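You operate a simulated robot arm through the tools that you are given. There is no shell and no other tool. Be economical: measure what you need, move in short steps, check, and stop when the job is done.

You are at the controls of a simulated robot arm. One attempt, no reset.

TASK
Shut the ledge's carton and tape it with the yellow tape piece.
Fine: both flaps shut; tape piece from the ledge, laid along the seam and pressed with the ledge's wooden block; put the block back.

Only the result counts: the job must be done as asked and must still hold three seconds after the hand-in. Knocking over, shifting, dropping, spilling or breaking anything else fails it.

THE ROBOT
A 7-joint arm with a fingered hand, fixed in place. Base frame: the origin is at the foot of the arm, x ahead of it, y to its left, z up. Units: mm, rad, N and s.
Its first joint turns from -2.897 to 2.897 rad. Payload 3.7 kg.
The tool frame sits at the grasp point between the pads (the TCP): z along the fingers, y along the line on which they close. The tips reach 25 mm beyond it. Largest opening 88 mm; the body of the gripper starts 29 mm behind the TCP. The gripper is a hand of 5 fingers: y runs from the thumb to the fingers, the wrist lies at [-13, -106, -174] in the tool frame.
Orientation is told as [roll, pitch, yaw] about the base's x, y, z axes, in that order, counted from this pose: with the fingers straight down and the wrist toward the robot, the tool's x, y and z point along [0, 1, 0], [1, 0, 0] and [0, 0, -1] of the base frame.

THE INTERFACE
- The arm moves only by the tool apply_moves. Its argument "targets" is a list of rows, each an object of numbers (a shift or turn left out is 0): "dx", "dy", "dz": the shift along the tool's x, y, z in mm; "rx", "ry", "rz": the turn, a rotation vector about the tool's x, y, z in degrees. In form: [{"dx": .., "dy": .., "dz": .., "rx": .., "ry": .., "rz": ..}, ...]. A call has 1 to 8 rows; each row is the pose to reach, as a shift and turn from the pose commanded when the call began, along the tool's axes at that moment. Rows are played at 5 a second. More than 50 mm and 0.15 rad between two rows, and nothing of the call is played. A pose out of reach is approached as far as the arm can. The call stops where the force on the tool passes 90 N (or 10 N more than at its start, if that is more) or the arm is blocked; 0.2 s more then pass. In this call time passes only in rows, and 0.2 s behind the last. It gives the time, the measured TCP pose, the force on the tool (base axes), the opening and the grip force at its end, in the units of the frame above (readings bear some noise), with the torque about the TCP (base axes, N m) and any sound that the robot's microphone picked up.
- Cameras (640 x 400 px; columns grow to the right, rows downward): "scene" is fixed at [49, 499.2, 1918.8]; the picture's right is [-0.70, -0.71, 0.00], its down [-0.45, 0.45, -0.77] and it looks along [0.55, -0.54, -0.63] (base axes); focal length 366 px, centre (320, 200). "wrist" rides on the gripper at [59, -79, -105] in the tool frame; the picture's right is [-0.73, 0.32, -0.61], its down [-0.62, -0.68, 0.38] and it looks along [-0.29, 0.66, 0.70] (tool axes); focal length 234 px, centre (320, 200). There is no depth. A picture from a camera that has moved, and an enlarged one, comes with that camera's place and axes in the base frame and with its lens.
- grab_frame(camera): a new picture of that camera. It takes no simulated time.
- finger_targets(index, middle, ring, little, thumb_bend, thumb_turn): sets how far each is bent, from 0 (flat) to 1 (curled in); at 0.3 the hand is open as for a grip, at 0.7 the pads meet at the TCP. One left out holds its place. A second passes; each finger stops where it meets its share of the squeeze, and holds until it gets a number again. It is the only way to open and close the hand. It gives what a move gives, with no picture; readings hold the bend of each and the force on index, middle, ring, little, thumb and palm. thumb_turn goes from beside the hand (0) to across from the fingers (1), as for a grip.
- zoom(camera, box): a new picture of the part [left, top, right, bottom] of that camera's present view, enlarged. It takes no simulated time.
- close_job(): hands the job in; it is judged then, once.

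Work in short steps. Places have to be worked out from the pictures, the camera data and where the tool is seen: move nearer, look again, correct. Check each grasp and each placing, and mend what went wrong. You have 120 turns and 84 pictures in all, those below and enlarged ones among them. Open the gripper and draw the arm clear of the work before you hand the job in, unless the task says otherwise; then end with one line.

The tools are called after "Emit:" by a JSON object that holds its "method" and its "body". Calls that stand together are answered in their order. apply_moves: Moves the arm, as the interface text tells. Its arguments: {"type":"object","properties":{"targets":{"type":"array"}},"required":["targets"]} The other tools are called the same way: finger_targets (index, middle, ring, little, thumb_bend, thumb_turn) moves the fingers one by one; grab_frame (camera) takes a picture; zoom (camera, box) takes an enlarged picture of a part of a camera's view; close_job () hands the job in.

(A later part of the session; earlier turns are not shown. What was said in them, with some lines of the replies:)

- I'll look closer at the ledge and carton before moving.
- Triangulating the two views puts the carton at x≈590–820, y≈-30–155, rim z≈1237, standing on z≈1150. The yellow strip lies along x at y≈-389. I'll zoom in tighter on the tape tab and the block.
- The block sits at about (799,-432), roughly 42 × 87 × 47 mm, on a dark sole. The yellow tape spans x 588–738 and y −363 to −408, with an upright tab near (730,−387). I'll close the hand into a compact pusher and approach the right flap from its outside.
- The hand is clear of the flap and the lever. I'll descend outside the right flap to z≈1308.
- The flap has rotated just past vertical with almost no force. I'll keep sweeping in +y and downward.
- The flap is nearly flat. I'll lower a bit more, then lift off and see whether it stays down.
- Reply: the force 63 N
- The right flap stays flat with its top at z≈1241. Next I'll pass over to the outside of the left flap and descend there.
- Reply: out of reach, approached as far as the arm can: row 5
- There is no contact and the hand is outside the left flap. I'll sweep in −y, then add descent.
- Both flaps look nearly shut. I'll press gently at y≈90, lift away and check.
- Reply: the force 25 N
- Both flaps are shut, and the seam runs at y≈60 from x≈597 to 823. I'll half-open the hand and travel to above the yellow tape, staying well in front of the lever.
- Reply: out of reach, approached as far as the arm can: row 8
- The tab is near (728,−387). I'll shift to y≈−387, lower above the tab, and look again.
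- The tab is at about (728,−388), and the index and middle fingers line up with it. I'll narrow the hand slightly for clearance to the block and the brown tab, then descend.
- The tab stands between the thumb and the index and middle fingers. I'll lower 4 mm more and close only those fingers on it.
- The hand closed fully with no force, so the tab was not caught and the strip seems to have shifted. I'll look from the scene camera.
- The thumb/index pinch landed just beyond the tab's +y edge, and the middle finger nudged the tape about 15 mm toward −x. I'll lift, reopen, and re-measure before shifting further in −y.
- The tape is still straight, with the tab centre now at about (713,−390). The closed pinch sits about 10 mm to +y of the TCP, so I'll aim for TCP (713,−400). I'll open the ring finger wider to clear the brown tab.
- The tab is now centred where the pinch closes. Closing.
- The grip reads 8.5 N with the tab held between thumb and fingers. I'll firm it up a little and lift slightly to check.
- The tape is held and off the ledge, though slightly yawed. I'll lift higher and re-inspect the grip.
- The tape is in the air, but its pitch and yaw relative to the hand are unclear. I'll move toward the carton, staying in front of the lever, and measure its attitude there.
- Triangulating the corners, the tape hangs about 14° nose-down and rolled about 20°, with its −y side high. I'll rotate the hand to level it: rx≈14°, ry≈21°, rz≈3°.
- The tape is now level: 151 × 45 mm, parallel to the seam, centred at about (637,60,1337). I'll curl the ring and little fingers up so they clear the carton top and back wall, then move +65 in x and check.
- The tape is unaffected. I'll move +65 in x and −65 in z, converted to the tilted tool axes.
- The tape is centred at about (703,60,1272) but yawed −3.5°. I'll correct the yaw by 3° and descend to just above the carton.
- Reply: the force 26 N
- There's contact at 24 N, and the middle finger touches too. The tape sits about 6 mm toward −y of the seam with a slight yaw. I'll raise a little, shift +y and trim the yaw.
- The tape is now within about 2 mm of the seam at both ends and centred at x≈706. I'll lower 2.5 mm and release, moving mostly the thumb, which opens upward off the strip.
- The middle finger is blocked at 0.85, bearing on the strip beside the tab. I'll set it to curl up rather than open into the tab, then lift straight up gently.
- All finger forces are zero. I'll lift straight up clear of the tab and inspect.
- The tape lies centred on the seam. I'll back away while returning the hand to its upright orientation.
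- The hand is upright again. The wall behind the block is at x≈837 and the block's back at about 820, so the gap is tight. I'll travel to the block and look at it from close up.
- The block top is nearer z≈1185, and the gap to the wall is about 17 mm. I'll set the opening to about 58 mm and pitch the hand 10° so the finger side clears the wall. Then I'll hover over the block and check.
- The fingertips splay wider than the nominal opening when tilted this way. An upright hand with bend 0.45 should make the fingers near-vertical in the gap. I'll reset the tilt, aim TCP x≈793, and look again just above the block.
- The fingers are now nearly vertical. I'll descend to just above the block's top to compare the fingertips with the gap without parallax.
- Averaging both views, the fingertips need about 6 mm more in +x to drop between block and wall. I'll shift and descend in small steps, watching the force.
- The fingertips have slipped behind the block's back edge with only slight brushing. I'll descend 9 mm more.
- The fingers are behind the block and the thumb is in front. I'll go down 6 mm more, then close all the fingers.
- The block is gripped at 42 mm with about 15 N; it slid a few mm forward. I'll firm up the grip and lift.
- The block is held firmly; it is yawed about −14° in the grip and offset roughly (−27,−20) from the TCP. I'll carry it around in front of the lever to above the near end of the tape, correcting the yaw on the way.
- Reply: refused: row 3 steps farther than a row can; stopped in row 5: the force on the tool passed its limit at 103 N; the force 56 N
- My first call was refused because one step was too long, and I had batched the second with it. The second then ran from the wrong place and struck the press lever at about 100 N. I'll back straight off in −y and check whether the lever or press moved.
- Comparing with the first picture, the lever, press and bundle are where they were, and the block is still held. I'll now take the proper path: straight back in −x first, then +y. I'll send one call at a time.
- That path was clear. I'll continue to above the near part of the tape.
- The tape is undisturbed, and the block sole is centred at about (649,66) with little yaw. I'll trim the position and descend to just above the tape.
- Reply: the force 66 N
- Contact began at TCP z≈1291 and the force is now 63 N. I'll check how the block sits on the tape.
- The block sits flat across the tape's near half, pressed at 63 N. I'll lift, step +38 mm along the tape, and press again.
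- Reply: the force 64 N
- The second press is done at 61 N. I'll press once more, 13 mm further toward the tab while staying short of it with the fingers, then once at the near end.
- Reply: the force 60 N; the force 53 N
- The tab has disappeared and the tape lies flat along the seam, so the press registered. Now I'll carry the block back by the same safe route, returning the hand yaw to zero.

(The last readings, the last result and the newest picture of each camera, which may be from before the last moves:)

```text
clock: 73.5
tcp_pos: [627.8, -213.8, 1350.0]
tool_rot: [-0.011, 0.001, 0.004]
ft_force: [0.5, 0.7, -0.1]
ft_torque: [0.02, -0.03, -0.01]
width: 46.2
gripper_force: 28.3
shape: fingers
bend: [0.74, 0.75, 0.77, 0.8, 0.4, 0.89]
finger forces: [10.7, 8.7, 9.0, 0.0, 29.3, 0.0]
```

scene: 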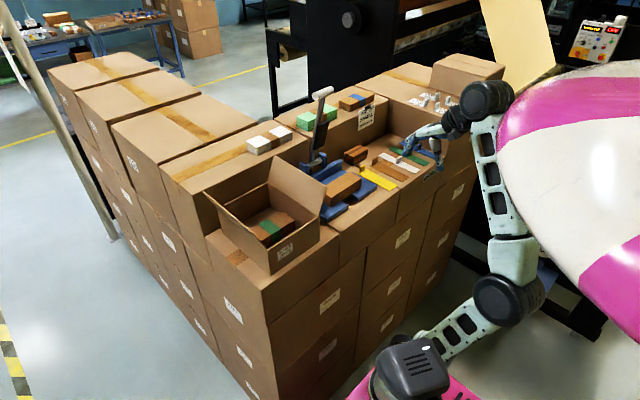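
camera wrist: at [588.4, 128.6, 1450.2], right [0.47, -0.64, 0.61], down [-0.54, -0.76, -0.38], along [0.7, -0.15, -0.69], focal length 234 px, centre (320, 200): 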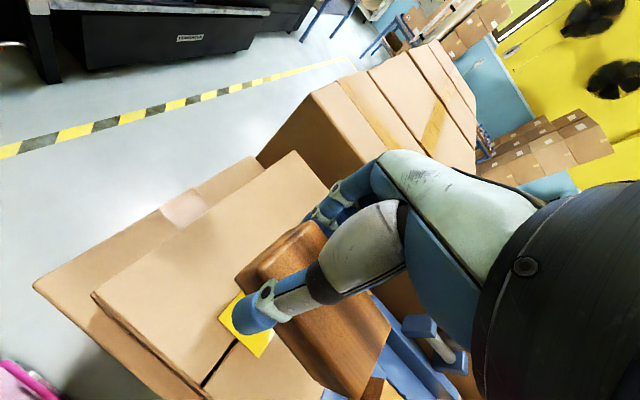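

The path is clear. I'll continue in −y, then forward to the earlier lift-off point above the block's spot.

Emit:
{"method": "apply_moves", "body": {"targets": [{"dx": -40, "dz": 8}, {"dx": -80, "dz": 16}, {"dx": -120, "dz": 26, "dy": 5}, {"dx": -155, "dz": 36, "dy": 25}, {"dx": -185, "dz": 44, "dy": 50}, {"dx": -199, "dz": 50, "dy": 85}, {"dx": -199, "dz": 60, "dy": 125}]}}

Emit:
{"method": "zoom", "body": {"camera": "scene", "box": [325, 100, 405, 170]}}

```text
clock: 75.0
tcp_pos: [752.2, -415.3, 1294.0]
tool_rot: [-0.013, -0.002, 0.001]
ft_force: [-1.3, 0.8, -0.9]
ft_torque: [0.02, -0.06, -0.03]
width: 46.4
gripper_force: 28.6
shape: fingers
bend: [0.74, 0.75, 0.77, 0.8, 0.4, 0.89]
finger forces: [10.7, 8.8, 8.8, 0.0, 29.4, 0.0]
```

```text
5.71 times, centred on (365, 135) of scene
camera zoom: at [49.0, 499.2, 1918.8], right [-0.7, -0.71, 0.0], down [-0.45, 0.45, -0.77], along [0.55, -0.54, -0.63], focal length 2094 px, centre (63, 571)
```

zoom: 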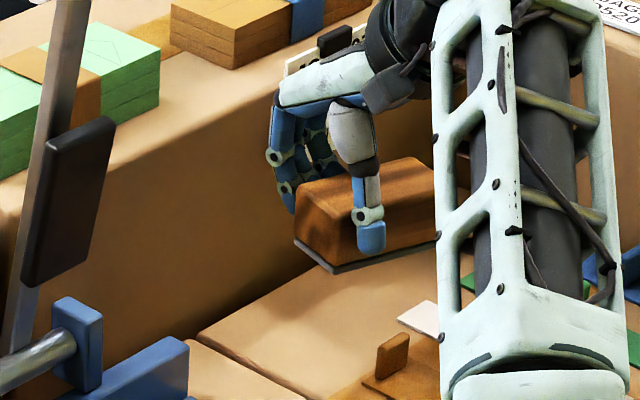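

The block's centre is about (−17,−29) from the TCP, yawed −14°. I'll go to TCP (797,−403), where the fingers clear the wall, and lower toward the ledge.

Emit:
{"method": "apply_moves", "body": {"targets": [{"dx": 6, "dy": 22, "dz": 10}, {"dx": 12, "dy": 40, "dz": 30}, {"dx": 12, "dy": 45, "dz": 55}, {"dx": 12, "dy": 45, "dz": 75}, {"dx": 12, "dy": 45, "dz": 88}]}}

Emit:
{"method": "apply_moves", "body": {"targets": [{"dz": 3}, {"dz": 6}]}}

```text
clock: 76.2
tcp_pos: [797.6, -403.8, 1201.8]
tool_rot: [-0.011, 0.003, 0.003]
ft_force: [-0.4, -1.9, -0.8]
ft_torque: [0.04, -0.04, -0.02]
width: 46.1
gripper_force: 29.0
shape: fingers
bend: [0.74, 0.75, 0.77, 0.8, 0.4, 0.89]
finger forces: [10.7, 8.7, 8.7, 0.0, 29.1, 0.0]
```

```text
clock: 76.8
tcp_pos: [798.1, -402.0, 1198.1]
tool_rot: [-0.01, -0.001, 0.003]
ft_force: [0.4, 0.4, -1.9]
ft_torque: [0.06, -0.04, 0.01]
width: 45.9
gripper_force: 28.6
shape: fingers
bend: [0.74, 0.75, 0.77, 0.8, 0.4, 0.89]
finger forces: [10.6, 8.7, 8.8, 0.1, 29.1, 0.1]
```

No contact yet. I'll keep lowering in small steps until the ledge is felt.

Emit:
{"method": "apply_moves", "body": {"targets": [{"dz": 2}, {"dz": 4}]}}

Emit:
{"method": "apply_moves", "body": {"targets": [{"dz": 2}, {"dz": 4}]}}

Emit:
{"method": "zoom", "body": {"camera": "scene", "box": [335, 135, 375, 168]}}

```text
clock: 77.5
tcp_pos: [798.8, -401.7, 1193.6]
tool_rot: [-0.012, 0.002, 0.003]
ft_force: [-0.4, -0.7, -0.7]
ft_torque: [0.06, -0.02, 0.01]
width: 46.2
gripper_force: 28.1
shape: fingers
bend: [0.74, 0.75, 0.77, 0.8, 0.4, 0.89]
finger forces: [10.6, 8.7, 8.8, 0.0, 29.1, 0.0]
```

```text
clock: 78.0
tcp_pos: [798.1, -404.4, 1190.6]
tool_rot: [-0.011, 0.0, 0.002]
ft_force: [-1.0, 0.1, -1.2]
ft_torque: [-0.02, -0.04, -0.02]
width: 46.4
gripper_force: 27.9
shape: fingers
bend: [0.74, 0.75, 0.77, 0.8, 0.4, 0.89]
finger forces: [10.5, 8.7, 8.8, 0.0, 29.1, 0.0]
```

```text
12.12 times, centred on (355, 152) of scene
camera zoom: at [49.0, 499.2, 1918.8], right [-0.7, -0.71, 0.0], down [-0.45, 0.45, -0.77], along [0.55, -0.54, -0.63], focal length 4442 px, centre (-104, 788)
```

zoom: 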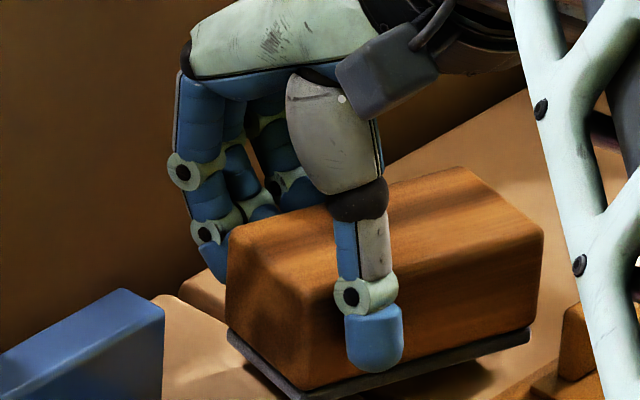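

The block's −y corner is close to the brown tape's tab, because the block slipped in my grip during pressing. I'll shift +14 mm in y and set the block down clear of the tab. Then I'll regrasp more gently and place it properly.

Emit:
{"method": "apply_moves", "body": {"targets": [{"dz": -3}, {"dx": 8, "dz": -3}, {"dx": 14, "dz": -3}, {"dx": 14, "dz": 0}, {"dx": 14, "dz": 3}]}}

Emit:
{"method": "apply_moves", "body": {"targets": [{"dz": 2}, {"dz": 3}]}}

```text
clock: 79.2
tcp_pos: [797.1, -389.7, 1185.3]
tool_rot: [-0.011, -0.001, 0.005]
ft_force: [0.2, 0.1, -0.9]
ft_torque: [0.05, -0.05, -0.02]
width: 46.2
gripper_force: 28.9
shape: fingers
bend: [0.74, 0.75, 0.77, 0.8, 0.4, 0.89]
finger forces: [10.6, 8.8, 8.8, 0.1, 29.2, 0.0]
```

```text
clock: 79.8
tcp_pos: [798.5, -390.4, 1183.9]
tool_rot: [-0.011, 0.002, 0.004]
ft_force: [-0.2, 0.9, -0.1]
ft_torque: [0.01, -0.03, -0.01]
width: 46.3
gripper_force: 28.9
shape: fingers
bend: [0.74, 0.75, 0.77, 0.8, 0.4, 0.89]
finger forces: [10.6, 8.7, 8.7, 0.0, 29.0, 0.1]
```

Still no contact. I'll continue down in 2 mm steps.

Emit:
{"method": "apply_moves", "body": {"targets": [{"dz": 2}, {"dz": 3}]}}

Emit:
{"method": "apply_moves", "body": {"targets": [{"dz": 2}]}}

Emit:
{"method": "zoom", "body": {"camera": "scene", "box": [330, 130, 380, 173]}}

```text
clock: 80.5
tcp_pos: [798.3, -386.6, 1180.9]
tool_rot: [-0.013, -0.002, 0.004]
ft_force: [1.2, -0.1, 9.0]
ft_torque: [-0.13, -0.11, 0.07]
width: 46.3
gripper_force: 31.9
shape: fingers
bend: [0.74, 0.75, 0.78, 0.8, 0.39, 0.89]
finger forces: [9.8, 11.0, 11.6, 0.0, 32.2, 0.0]
```

```text
clock: 80.8
tcp_pos: [798.6, -389.6, 1180.1]
tool_rot: [-0.013, -0.005, 0.004]
ft_force: [2.0, -0.6, 19.5]
ft_torque: [-0.13, -0.06, 0.07]
width: 46.5
gripper_force: 36.2
shape: fingers
bend: [0.74, 0.76, 0.78, 0.8, 0.39, 0.89]
finger forces: [10.7, 12.6, 12.6, 0.0, 36.4, 0.0]
```

```text
9.30 times, centred on (355, 152) of scene
camera zoom: at [49.0, 499.2, 1918.8], right [-0.7, -0.71, 0.0], down [-0.45, 0.45, -0.77], along [0.55, -0.54, -0.63], focal length 3409 px, centre (-6, 651)
```

zoom: 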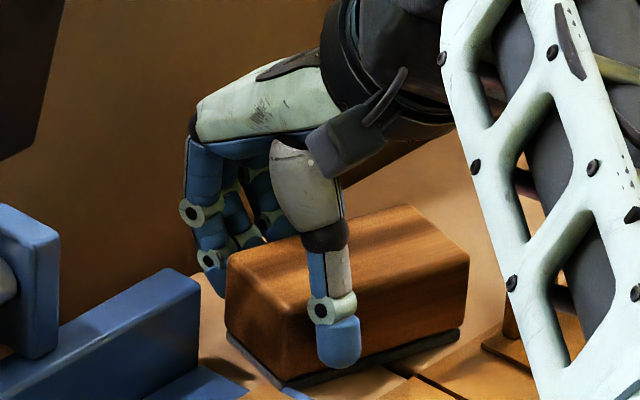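

The block is down on the ledge at about 20 N with no side load. I'll open the fingers modestly and the thumb further, then back off upward.

Emit:
{"method": "finger_targets", "body": {"index": 0.58, "middle": 0.6, "ring": 0.62, "little": 0.62, "thumb_bend": 0.28}}

Emit:
{"method": "zoom", "body": {"camera": "scene", "box": [330, 130, 380, 173]}}

```text
clock: 81.8
tcp_pos: [797.2, -388.3, 1178.9]
tool_rot: [-0.013, -0.001, 0.004]
ft_force: [-5.5, 4.1, 19.5]
ft_torque: [-0.42, 0.28, -0.23]
width: 62.2
gripper_force: 11.2
shape: fingers
bend: [0.57, 0.6, 0.62, 0.81, 0.23, 0.94]
finger forces: [0.1, 0.0, 0.1, 14.1, 7.3, 0.1]
```

```text
9.30 times, centred on (355, 152) of scene
camera zoom: at [49.0, 499.2, 1918.8], right [-0.7, -0.71, 0.0], down [-0.45, 0.45, -0.77], along [0.55, -0.54, -0.63], focal length 3409 px, centre (-6, 651)
```

zoom: 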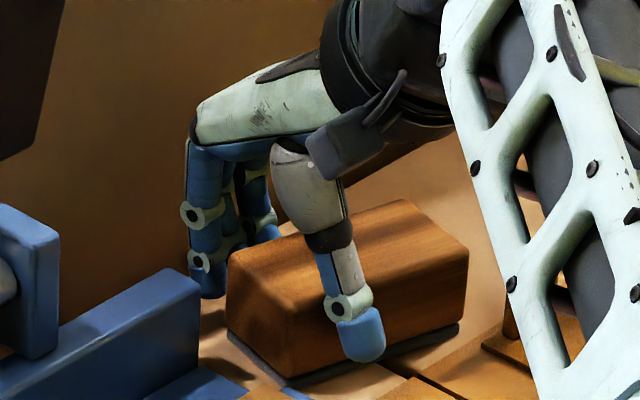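

The little finger is pressing on top of the block. I'll curl it away, open the thumb wider, and lift.

Emit:
{"method": "finger_targets", "body": {"little": 0.95, "thumb_bend": 0.15}}

Emit:
{"method": "apply_moves", "body": {"targets": [{"dz": -10}, {"dz": -25}, {"dz": -45}, {"dz": -65}]}}

Emit:
{"method": "zoom", "body": {"camera": "scene", "box": [330, 130, 380, 173]}}

```text
clock: 82.8
tcp_pos: [799.0, -389.8, 1177.9]
tool_rot: [-0.01, 0.0, 0.003]
ft_force: [-0.7, -0.1, -0.2]
ft_torque: [0.03, -0.03, -0.01]
width: 66.0
gripper_force: 0.1
shape: fingers
bend: [0.57, 0.6, 0.62, 0.95, 0.15, 0.97]
finger forces: [0.0, 0.1, 0.1, 0.1, 0.0, 0.0]
```

```text
clock: 83.8
tcp_pos: [798.1, -388.5, 1243.1]
tool_rot: [-0.01, 0.001, 0.001]
ft_force: [0.3, 0.1, -0.1]
ft_torque: [-0.03, 0.0, 0.0]
width: 66.1
gripper_force: 0.0
shape: fingers
bend: [0.57, 0.6, 0.62, 0.95, 0.15, 0.97]
finger forces: [0.0, 0.1, 0.1, 0.0, 0.1, 0.0]
```

```text
9.30 times, centred on (355, 152) of scene
camera zoom: at [49.0, 499.2, 1918.8], right [-0.7, -0.71, 0.0], down [-0.45, 0.45, -0.77], along [0.55, -0.54, -0.63], focal length 3409 px, centre (-6, 651)
```

zoom: 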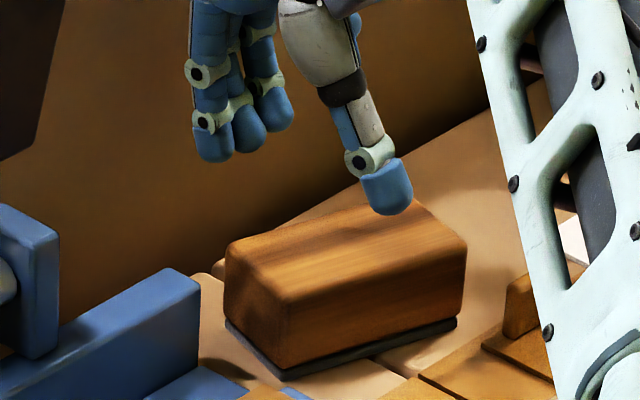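

The block is standing free, centred at about (770,−407) and yawed about −17°. I'll align the hand to that yaw and regrasp with just index, middle and thumb, so it isn't twisted or pushed in the hand.

Emit:
{"method": "finger_targets", "body": {"index": 0.42, "middle": 0.42, "ring": 0.42, "little": 0.42, "thumb_bend": 0.42}}

Emit:
{"method": "apply_moves", "body": {"targets": [{"dx": -5, "dy": -9, "rz": 6}, {"dx": -10, "dy": -18, "rz": 12}, {"dx": -13.5, "dy": -26, "rz": 17.5}, {"dx": -13.5, "dy": -26, "dz": 15, "rz": 17.5}, {"dx": -13.5, "dy": -26, "dz": 28, "rz": 17.5}]}}

Emit:
{"method": "zoom", "body": {"camera": "scene", "box": [330, 130, 380, 173]}}

```text
clock: 84.8
tcp_pos: [797.7, -387.9, 1244.5]
tool_rot: [-0.01, -0.001, 0.002]
ft_force: [0.6, 0.8, -0.5]
ft_torque: [-0.02, 0.01, 0.01]
width: 59.3
gripper_force: 0.1
shape: fingers
bend: [0.42, 0.42, 0.42, 0.42, 0.42, 0.97]
finger forces: [0.0, 0.0, 0.0, 0.1, 0.0, 0.1]
```

```text
clock: 86.0
tcp_pos: [772.3, -401.8, 1215.8]
tool_rot: [-0.01, -0.001, -0.304]
ft_force: [-0.3, -0.2, -0.8]
ft_torque: [0.03, 0.01, -0.03]
width: 59.1
gripper_force: 0.1
shape: fingers
bend: [0.42, 0.42, 0.42, 0.42, 0.42, 0.97]
finger forces: [0.0, 0.1, 0.0, 0.1, 0.1, 0.0]
```

```text
9.30 times, centred on (355, 152) of scene
camera zoom: at [49.0, 499.2, 1918.8], right [-0.7, -0.71, 0.0], down [-0.45, 0.45, -0.77], along [0.55, -0.54, -0.63], focal length 3409 px, centre (-6, 651)
```

zoom: 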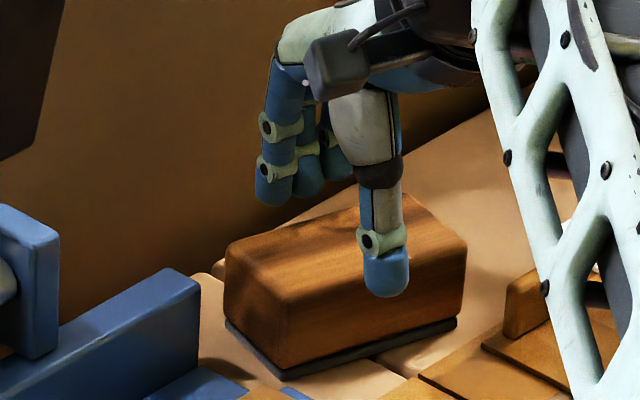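

The hand straddles the block squarely, about 6 mm toward its +y end. I'll trim that, descend, and grip gently with index, middle and thumb.

Emit:
{"method": "apply_moves", "body": {"targets": [{"dx": -6}, {"dx": -6, "dz": 10}, {"dx": -6, "dz": 22}, {"dx": -6, "dz": 32}]}}

Emit:
{"method": "finger_targets", "body": {"index": 0.6, "middle": 0.6, "thumb_bend": 0.6}}

Emit:
{"method": "zoom", "body": {"camera": "scene", "box": [330, 130, 380, 173]}}

```text
clock: 87.0
tcp_pos: [771.0, -407.7, 1183.4]
tool_rot: [-0.01, -0.004, -0.303]
ft_force: [0.5, 0.8, 0.9]
ft_torque: [0.02, -0.07, -0.05]
width: 60.7
gripper_force: 0.9
shape: fingers
bend: [0.41, 0.42, 0.42, 0.42, 0.42, 0.97]
finger forces: [0.8, 0.1, 0.1, 0.0, 0.0, 0.0]
```

```text
clock: 88.0
tcp_pos: [769.9, -409.7, 1183.7]
tool_rot: [-0.01, -0.004, -0.302]
ft_force: [0.7, 0.4, 2.1]
ft_torque: [-0.08, -0.1, 0.03]
width: 41.8
gripper_force: 10.3
shape: fingers
bend: [0.51, 0.53, 0.42, 0.42, 0.5, 0.96]
finger forces: [5.5, 5.0, 0.0, 0.1, 9.8, 0.0]
```

```text
9.30 times, centred on (355, 152) of scene
camera zoom: at [49.0, 499.2, 1918.8], right [-0.7, -0.71, 0.0], down [-0.45, 0.45, -0.77], along [0.55, -0.54, -0.63], focal length 3409 px, centre (-6, 651)
```

zoom: 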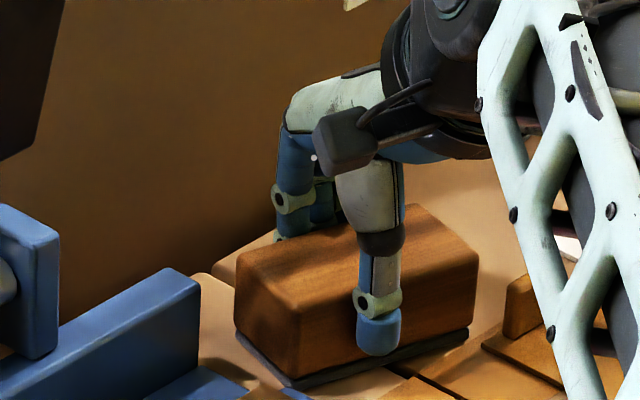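

A symmetric 10 N grip holds the block. I'll tuck the ring and little fingers in slightly, tighten a touch, and lift. Then I'll rotate to yaw 0 and move over the original spot.

Emit:
{"method": "finger_targets", "body": {"index": 0.63, "middle": 0.63, "ring": 0.5, "little": 0.5, "thumb_bend": 0.63}}

Emit:
{"method": "apply_moves", "body": {"targets": [{"dz": -8}, {"dz": -18}, {"dx": -3, "dy": 8, "dz": -20, "rz": -6}, {"dx": -7, "dy": 17, "dz": -20, "rz": -12}, {"dx": -10.3, "dy": 27.3, "dz": -20, "rz": -17.4}]}}

Emit:
{"method": "zoom", "body": {"camera": "scene", "box": [330, 130, 380, 173]}}

```text
clock: 89.0
tcp_pos: [771.9, -408.1, 1182.8]
tool_rot: [-0.011, -0.003, -0.302]
ft_force: [1.8, 0.0, 1.6]
ft_torque: [-0.06, -0.13, 0.03]
width: 41.2
gripper_force: 13.1
shape: fingers
bend: [0.52, 0.54, 0.5, 0.5, 0.51, 0.96]
finger forces: [7.2, 6.5, 0.1, 0.0, 12.4, 0.0]
```

```text
clock: 90.2
tcp_pos: [794.9, -425.0, 1204.0]
tool_rot: [-0.012, 0.0, 0.003]
ft_force: [0.0, 0.0, -1.2]
ft_torque: [0.0, -0.03, -0.01]
width: 41.2
gripper_force: 12.4
shape: fingers
bend: [0.52, 0.55, 0.5, 0.5, 0.51, 0.96]
finger forces: [6.7, 5.8, 0.0, 0.1, 12.6, 0.0]
```

```text
9.30 times, centred on (355, 152) of scene
camera zoom: at [49.0, 499.2, 1918.8], right [-0.7, -0.71, 0.0], down [-0.45, 0.45, -0.77], along [0.55, -0.54, -0.63], focal length 3409 px, centre (-6, 651)
```

zoom: 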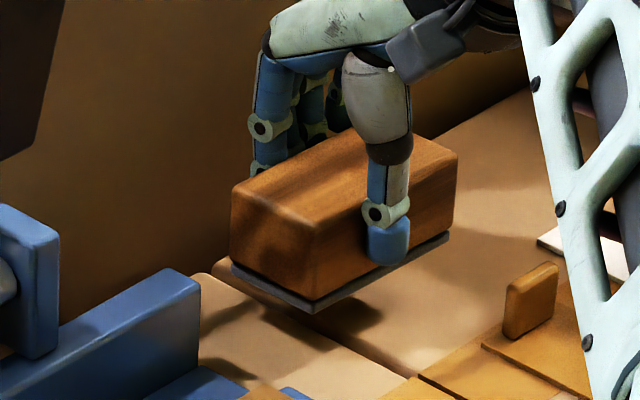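

The block is level and aligned, with its sole centre at about (785,−421) against an original of about (799,−432). I'll nudge +4 in x and −5 in y, and lower to the ledge.

Emit:
{"method": "apply_moves", "body": {"targets": [{"dx": -5, "dy": 4}, {"dx": -5, "dy": 4, "dz": 8}, {"dx": -5, "dy": 4, "dz": 15}, {"dx": -5, "dy": 4, "dz": 19}]}}

Emit:
{"method": "apply_moves", "body": {"targets": [{"dz": 2}]}}

```text
clock: 91.2
tcp_pos: [797.4, -432.9, 1185.4]
tool_rot: [-0.011, 0.0, 0.001]
ft_force: [-0.2, 0.0, -0.5]
ft_torque: [-0.02, 0.01, -0.02]
width: 41.5
gripper_force: 12.8
shape: fingers
bend: [0.52, 0.55, 0.5, 0.5, 0.51, 0.96]
finger forces: [6.7, 6.0, 0.0, 0.0, 12.7, 0.0]
```

```text
clock: 91.7
tcp_pos: [797.1, -432.5, 1183.5]
tool_rot: [-0.012, -0.001, 0.001]
ft_force: [0.7, -1.0, 3.3]
ft_torque: [-0.03, -0.13, -0.01]
width: 41.7
gripper_force: 13.0
shape: fingers
bend: [0.52, 0.55, 0.5, 0.5, 0.51, 0.96]
finger forces: [6.7, 6.2, 0.1, 0.0, 13.1, 0.0]
```

Ledge contact is felt at 3 N. I'll lower 1 mm and release, moving the thumb more than the fingers since the wall is close.

Emit:
{"method": "apply_moves", "body": {"targets": [{"dz": 1}]}}

Emit:
{"method": "finger_targets", "body": {"index": 0.47, "middle": 0.47, "ring": 0.47, "little": 0.47, "thumb_bend": 0.38}}

Emit:
{"method": "apply_moves", "body": {"targets": [{"dz": -5}, {"dz": -12}, {"dz": -25}, {"dz": -45}]}}

Emit:
{"method": "zoom", "body": {"camera": "scene", "box": [330, 120, 390, 172]}}

```text
clock: 92.0
tcp_pos: [797.1, -432.3, 1183.3]
tool_rot: [-0.012, -0.003, 0.001]
ft_force: [-0.6, 0.9, 8.0]
ft_torque: [0.03, -0.17, 0.04]
width: 41.4
gripper_force: 13.0
shape: fingers
bend: [0.53, 0.55, 0.5, 0.5, 0.51, 0.96]
finger forces: [6.7, 6.5, 0.0, 0.0, 13.5, 0.0]
```

```text
clock: 93.0
tcp_pos: [797.6, -430.9, 1181.8]
tool_rot: [-0.011, -0.002, 0.003]
ft_force: [-0.3, -0.2, -0.3]
ft_torque: [-0.02, -0.02, -0.01]
width: 57.6
gripper_force: 0.2
shape: fingers
bend: [0.47, 0.47, 0.47, 0.47, 0.38, 0.97]
finger forces: [0.0, 0.0, 0.0, 0.1, 0.0, 0.1]
```

```text
clock: 94.0
tcp_pos: [797.3, -430.7, 1225.6]
tool_rot: [-0.01, 0.001, 0.001]
ft_force: [-0.2, 0.3, -0.2]
ft_torque: [-0.03, 0.01, 0.02]
width: 57.8
gripper_force: 0.2
shape: fingers
bend: [0.47, 0.47, 0.47, 0.47, 0.38, 0.97]
finger forces: [0.0, 0.0, 0.0, 0.0, 0.1, 0.0]
```

```text
7.69 times, centred on (360, 146) of scene
camera zoom: at [49.0, 499.2, 1918.8], right [-0.7, -0.71, 0.0], down [-0.45, 0.45, -0.77], along [0.55, -0.54, -0.63], focal length 2819 px, centre (12, 615)
```

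zoom: 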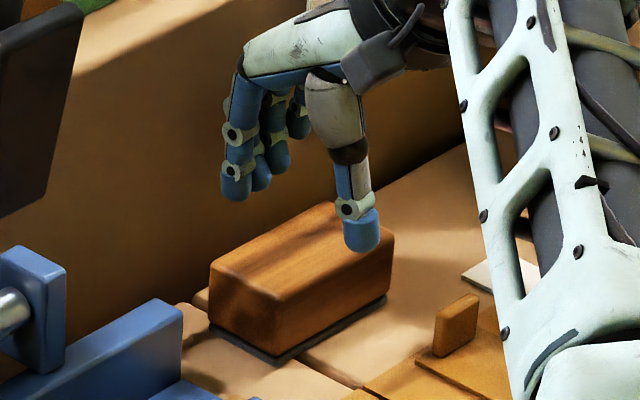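

The block is back within about 10 mm of its original spot and square to it. I'll raise and withdraw the arm, then check the whole scene.

Emit:
{"method": "apply_moves", "body": {"targets": [{"dz": -25}, {"dz": -50}, {"dz": -75, "dy": -20}, {"dz": -85, "dy": -60}, {"dz": -90, "dy": -105}, {"dz": -90, "dy": -150}, {"dz": -90, "dy": -195}]}}

Emit:
{"method": "apply_moves", "body": {"targets": [{"dx": 30, "dy": -30, "dz": -15}, {"dx": 60, "dy": -60, "dz": -30}, {"dx": 90, "dy": -90, "dz": -45}, {"dx": 120, "dy": -120, "dz": -60}, {"dx": 150, "dy": -150, "dz": -75}]}}

Emit:
{"method": "zoom", "body": {"camera": "scene", "box": [200, 80, 460, 280]}}

Emit:
{"method": "zoom", "body": {"camera": "scene", "box": [215, 155, 325, 255]}}

```text
clock: 95.7
tcp_pos: [602.3, -427.8, 1315.6]
tool_rot: [-0.011, 0.001, 0.003]
ft_force: [0.6, 0.5, -0.4]
ft_torque: [-0.02, 0.01, 0.03]
width: 57.8
gripper_force: 0.0
shape: fingers
bend: [0.47, 0.47, 0.47, 0.47, 0.38, 0.97]
finger forces: [0.0, 0.1, 0.0, 0.1, 0.0, 0.0]
```

```text
clock: 96.8
tcp_pos: [452.3, -280.0, 1390.7]
tool_rot: [-0.01, 0.002, 0.002]
ft_force: [-0.3, -0.8, 0.1]
ft_torque: [-0.01, 0.02, -0.01]
width: 57.7
gripper_force: 0.1
shape: fingers
bend: [0.47, 0.47, 0.47, 0.47, 0.38, 0.97]
finger forces: [0.0, 0.0, 0.0, 0.0, 0.0, 0.0]
```

```text
2.00 times, centred on (330, 180) of scene
camera zoom: at [49.0, 499.2, 1918.8], right [-0.7, -0.71, 0.0], down [-0.45, 0.45, -0.77], along [0.55, -0.54, -0.63], focal length 733 px, centre (300, 240)
```

zoom: 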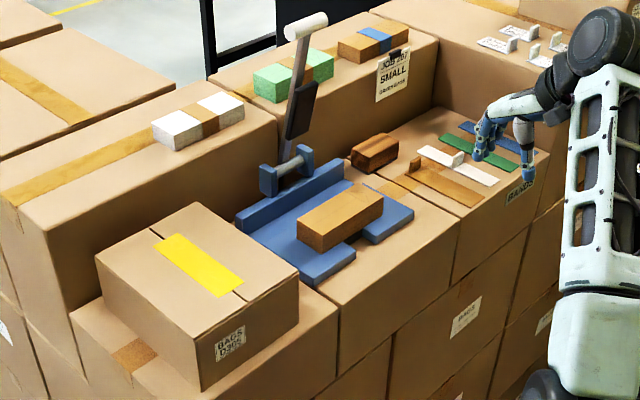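

```text
4.00 times, centred on (270, 205) of scene
camera zoom: at [49.0, 499.2, 1918.8], right [-0.7, -0.71, 0.0], down [-0.45, 0.45, -0.77], along [0.55, -0.54, -0.63], focal length 1466 px, centre (520, 180)
```

zoom: 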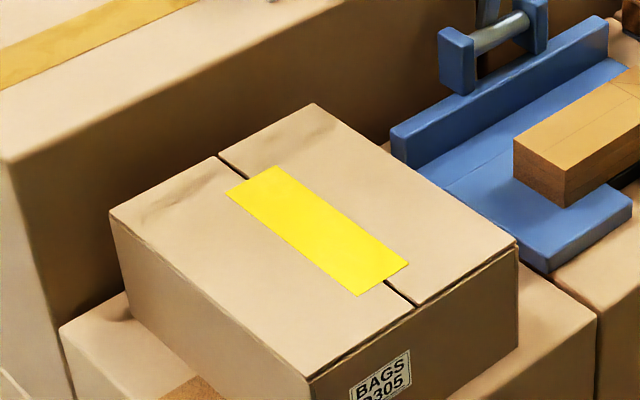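

The carton is shut with the yellow tape flat along the seam. The block is back on the ledge and everything else looks undisturbed. I'll open the hand and hand in.

Emit:
{"method": "finger_targets", "body": {"index": 0.3, "middle": 0.3, "ring": 0.3, "little": 0.3, "thumb_bend": 0.3}}

Emit:
{"method": "close_job", "body": {}}

```text
clock: 97.8
tcp_pos: [452.1, -279.7, 1390.8]
tool_rot: [-0.01, 0.0, 0.001]
ft_force: [0.3, 0.0, -0.4]
ft_torque: [0.03, 0.02, 0.0]
width: 84.3
gripper_force: 0.0
shape: fingers
bend: [0.3, 0.3, 0.3, 0.3, 0.3, 0.97]
finger forces: [0.1, 0.1, 0.0, 0.0, 0.1, 0.1]
```

```text
The job is handed in.
```

The carton is shut, the yellow tape is laid along the seam and pressed with the wooden block, and the block is back about 10 mm from its original spot; on the way I struck the press lever once at about 100 N, but it looked unmoved in the pictures afterwards.
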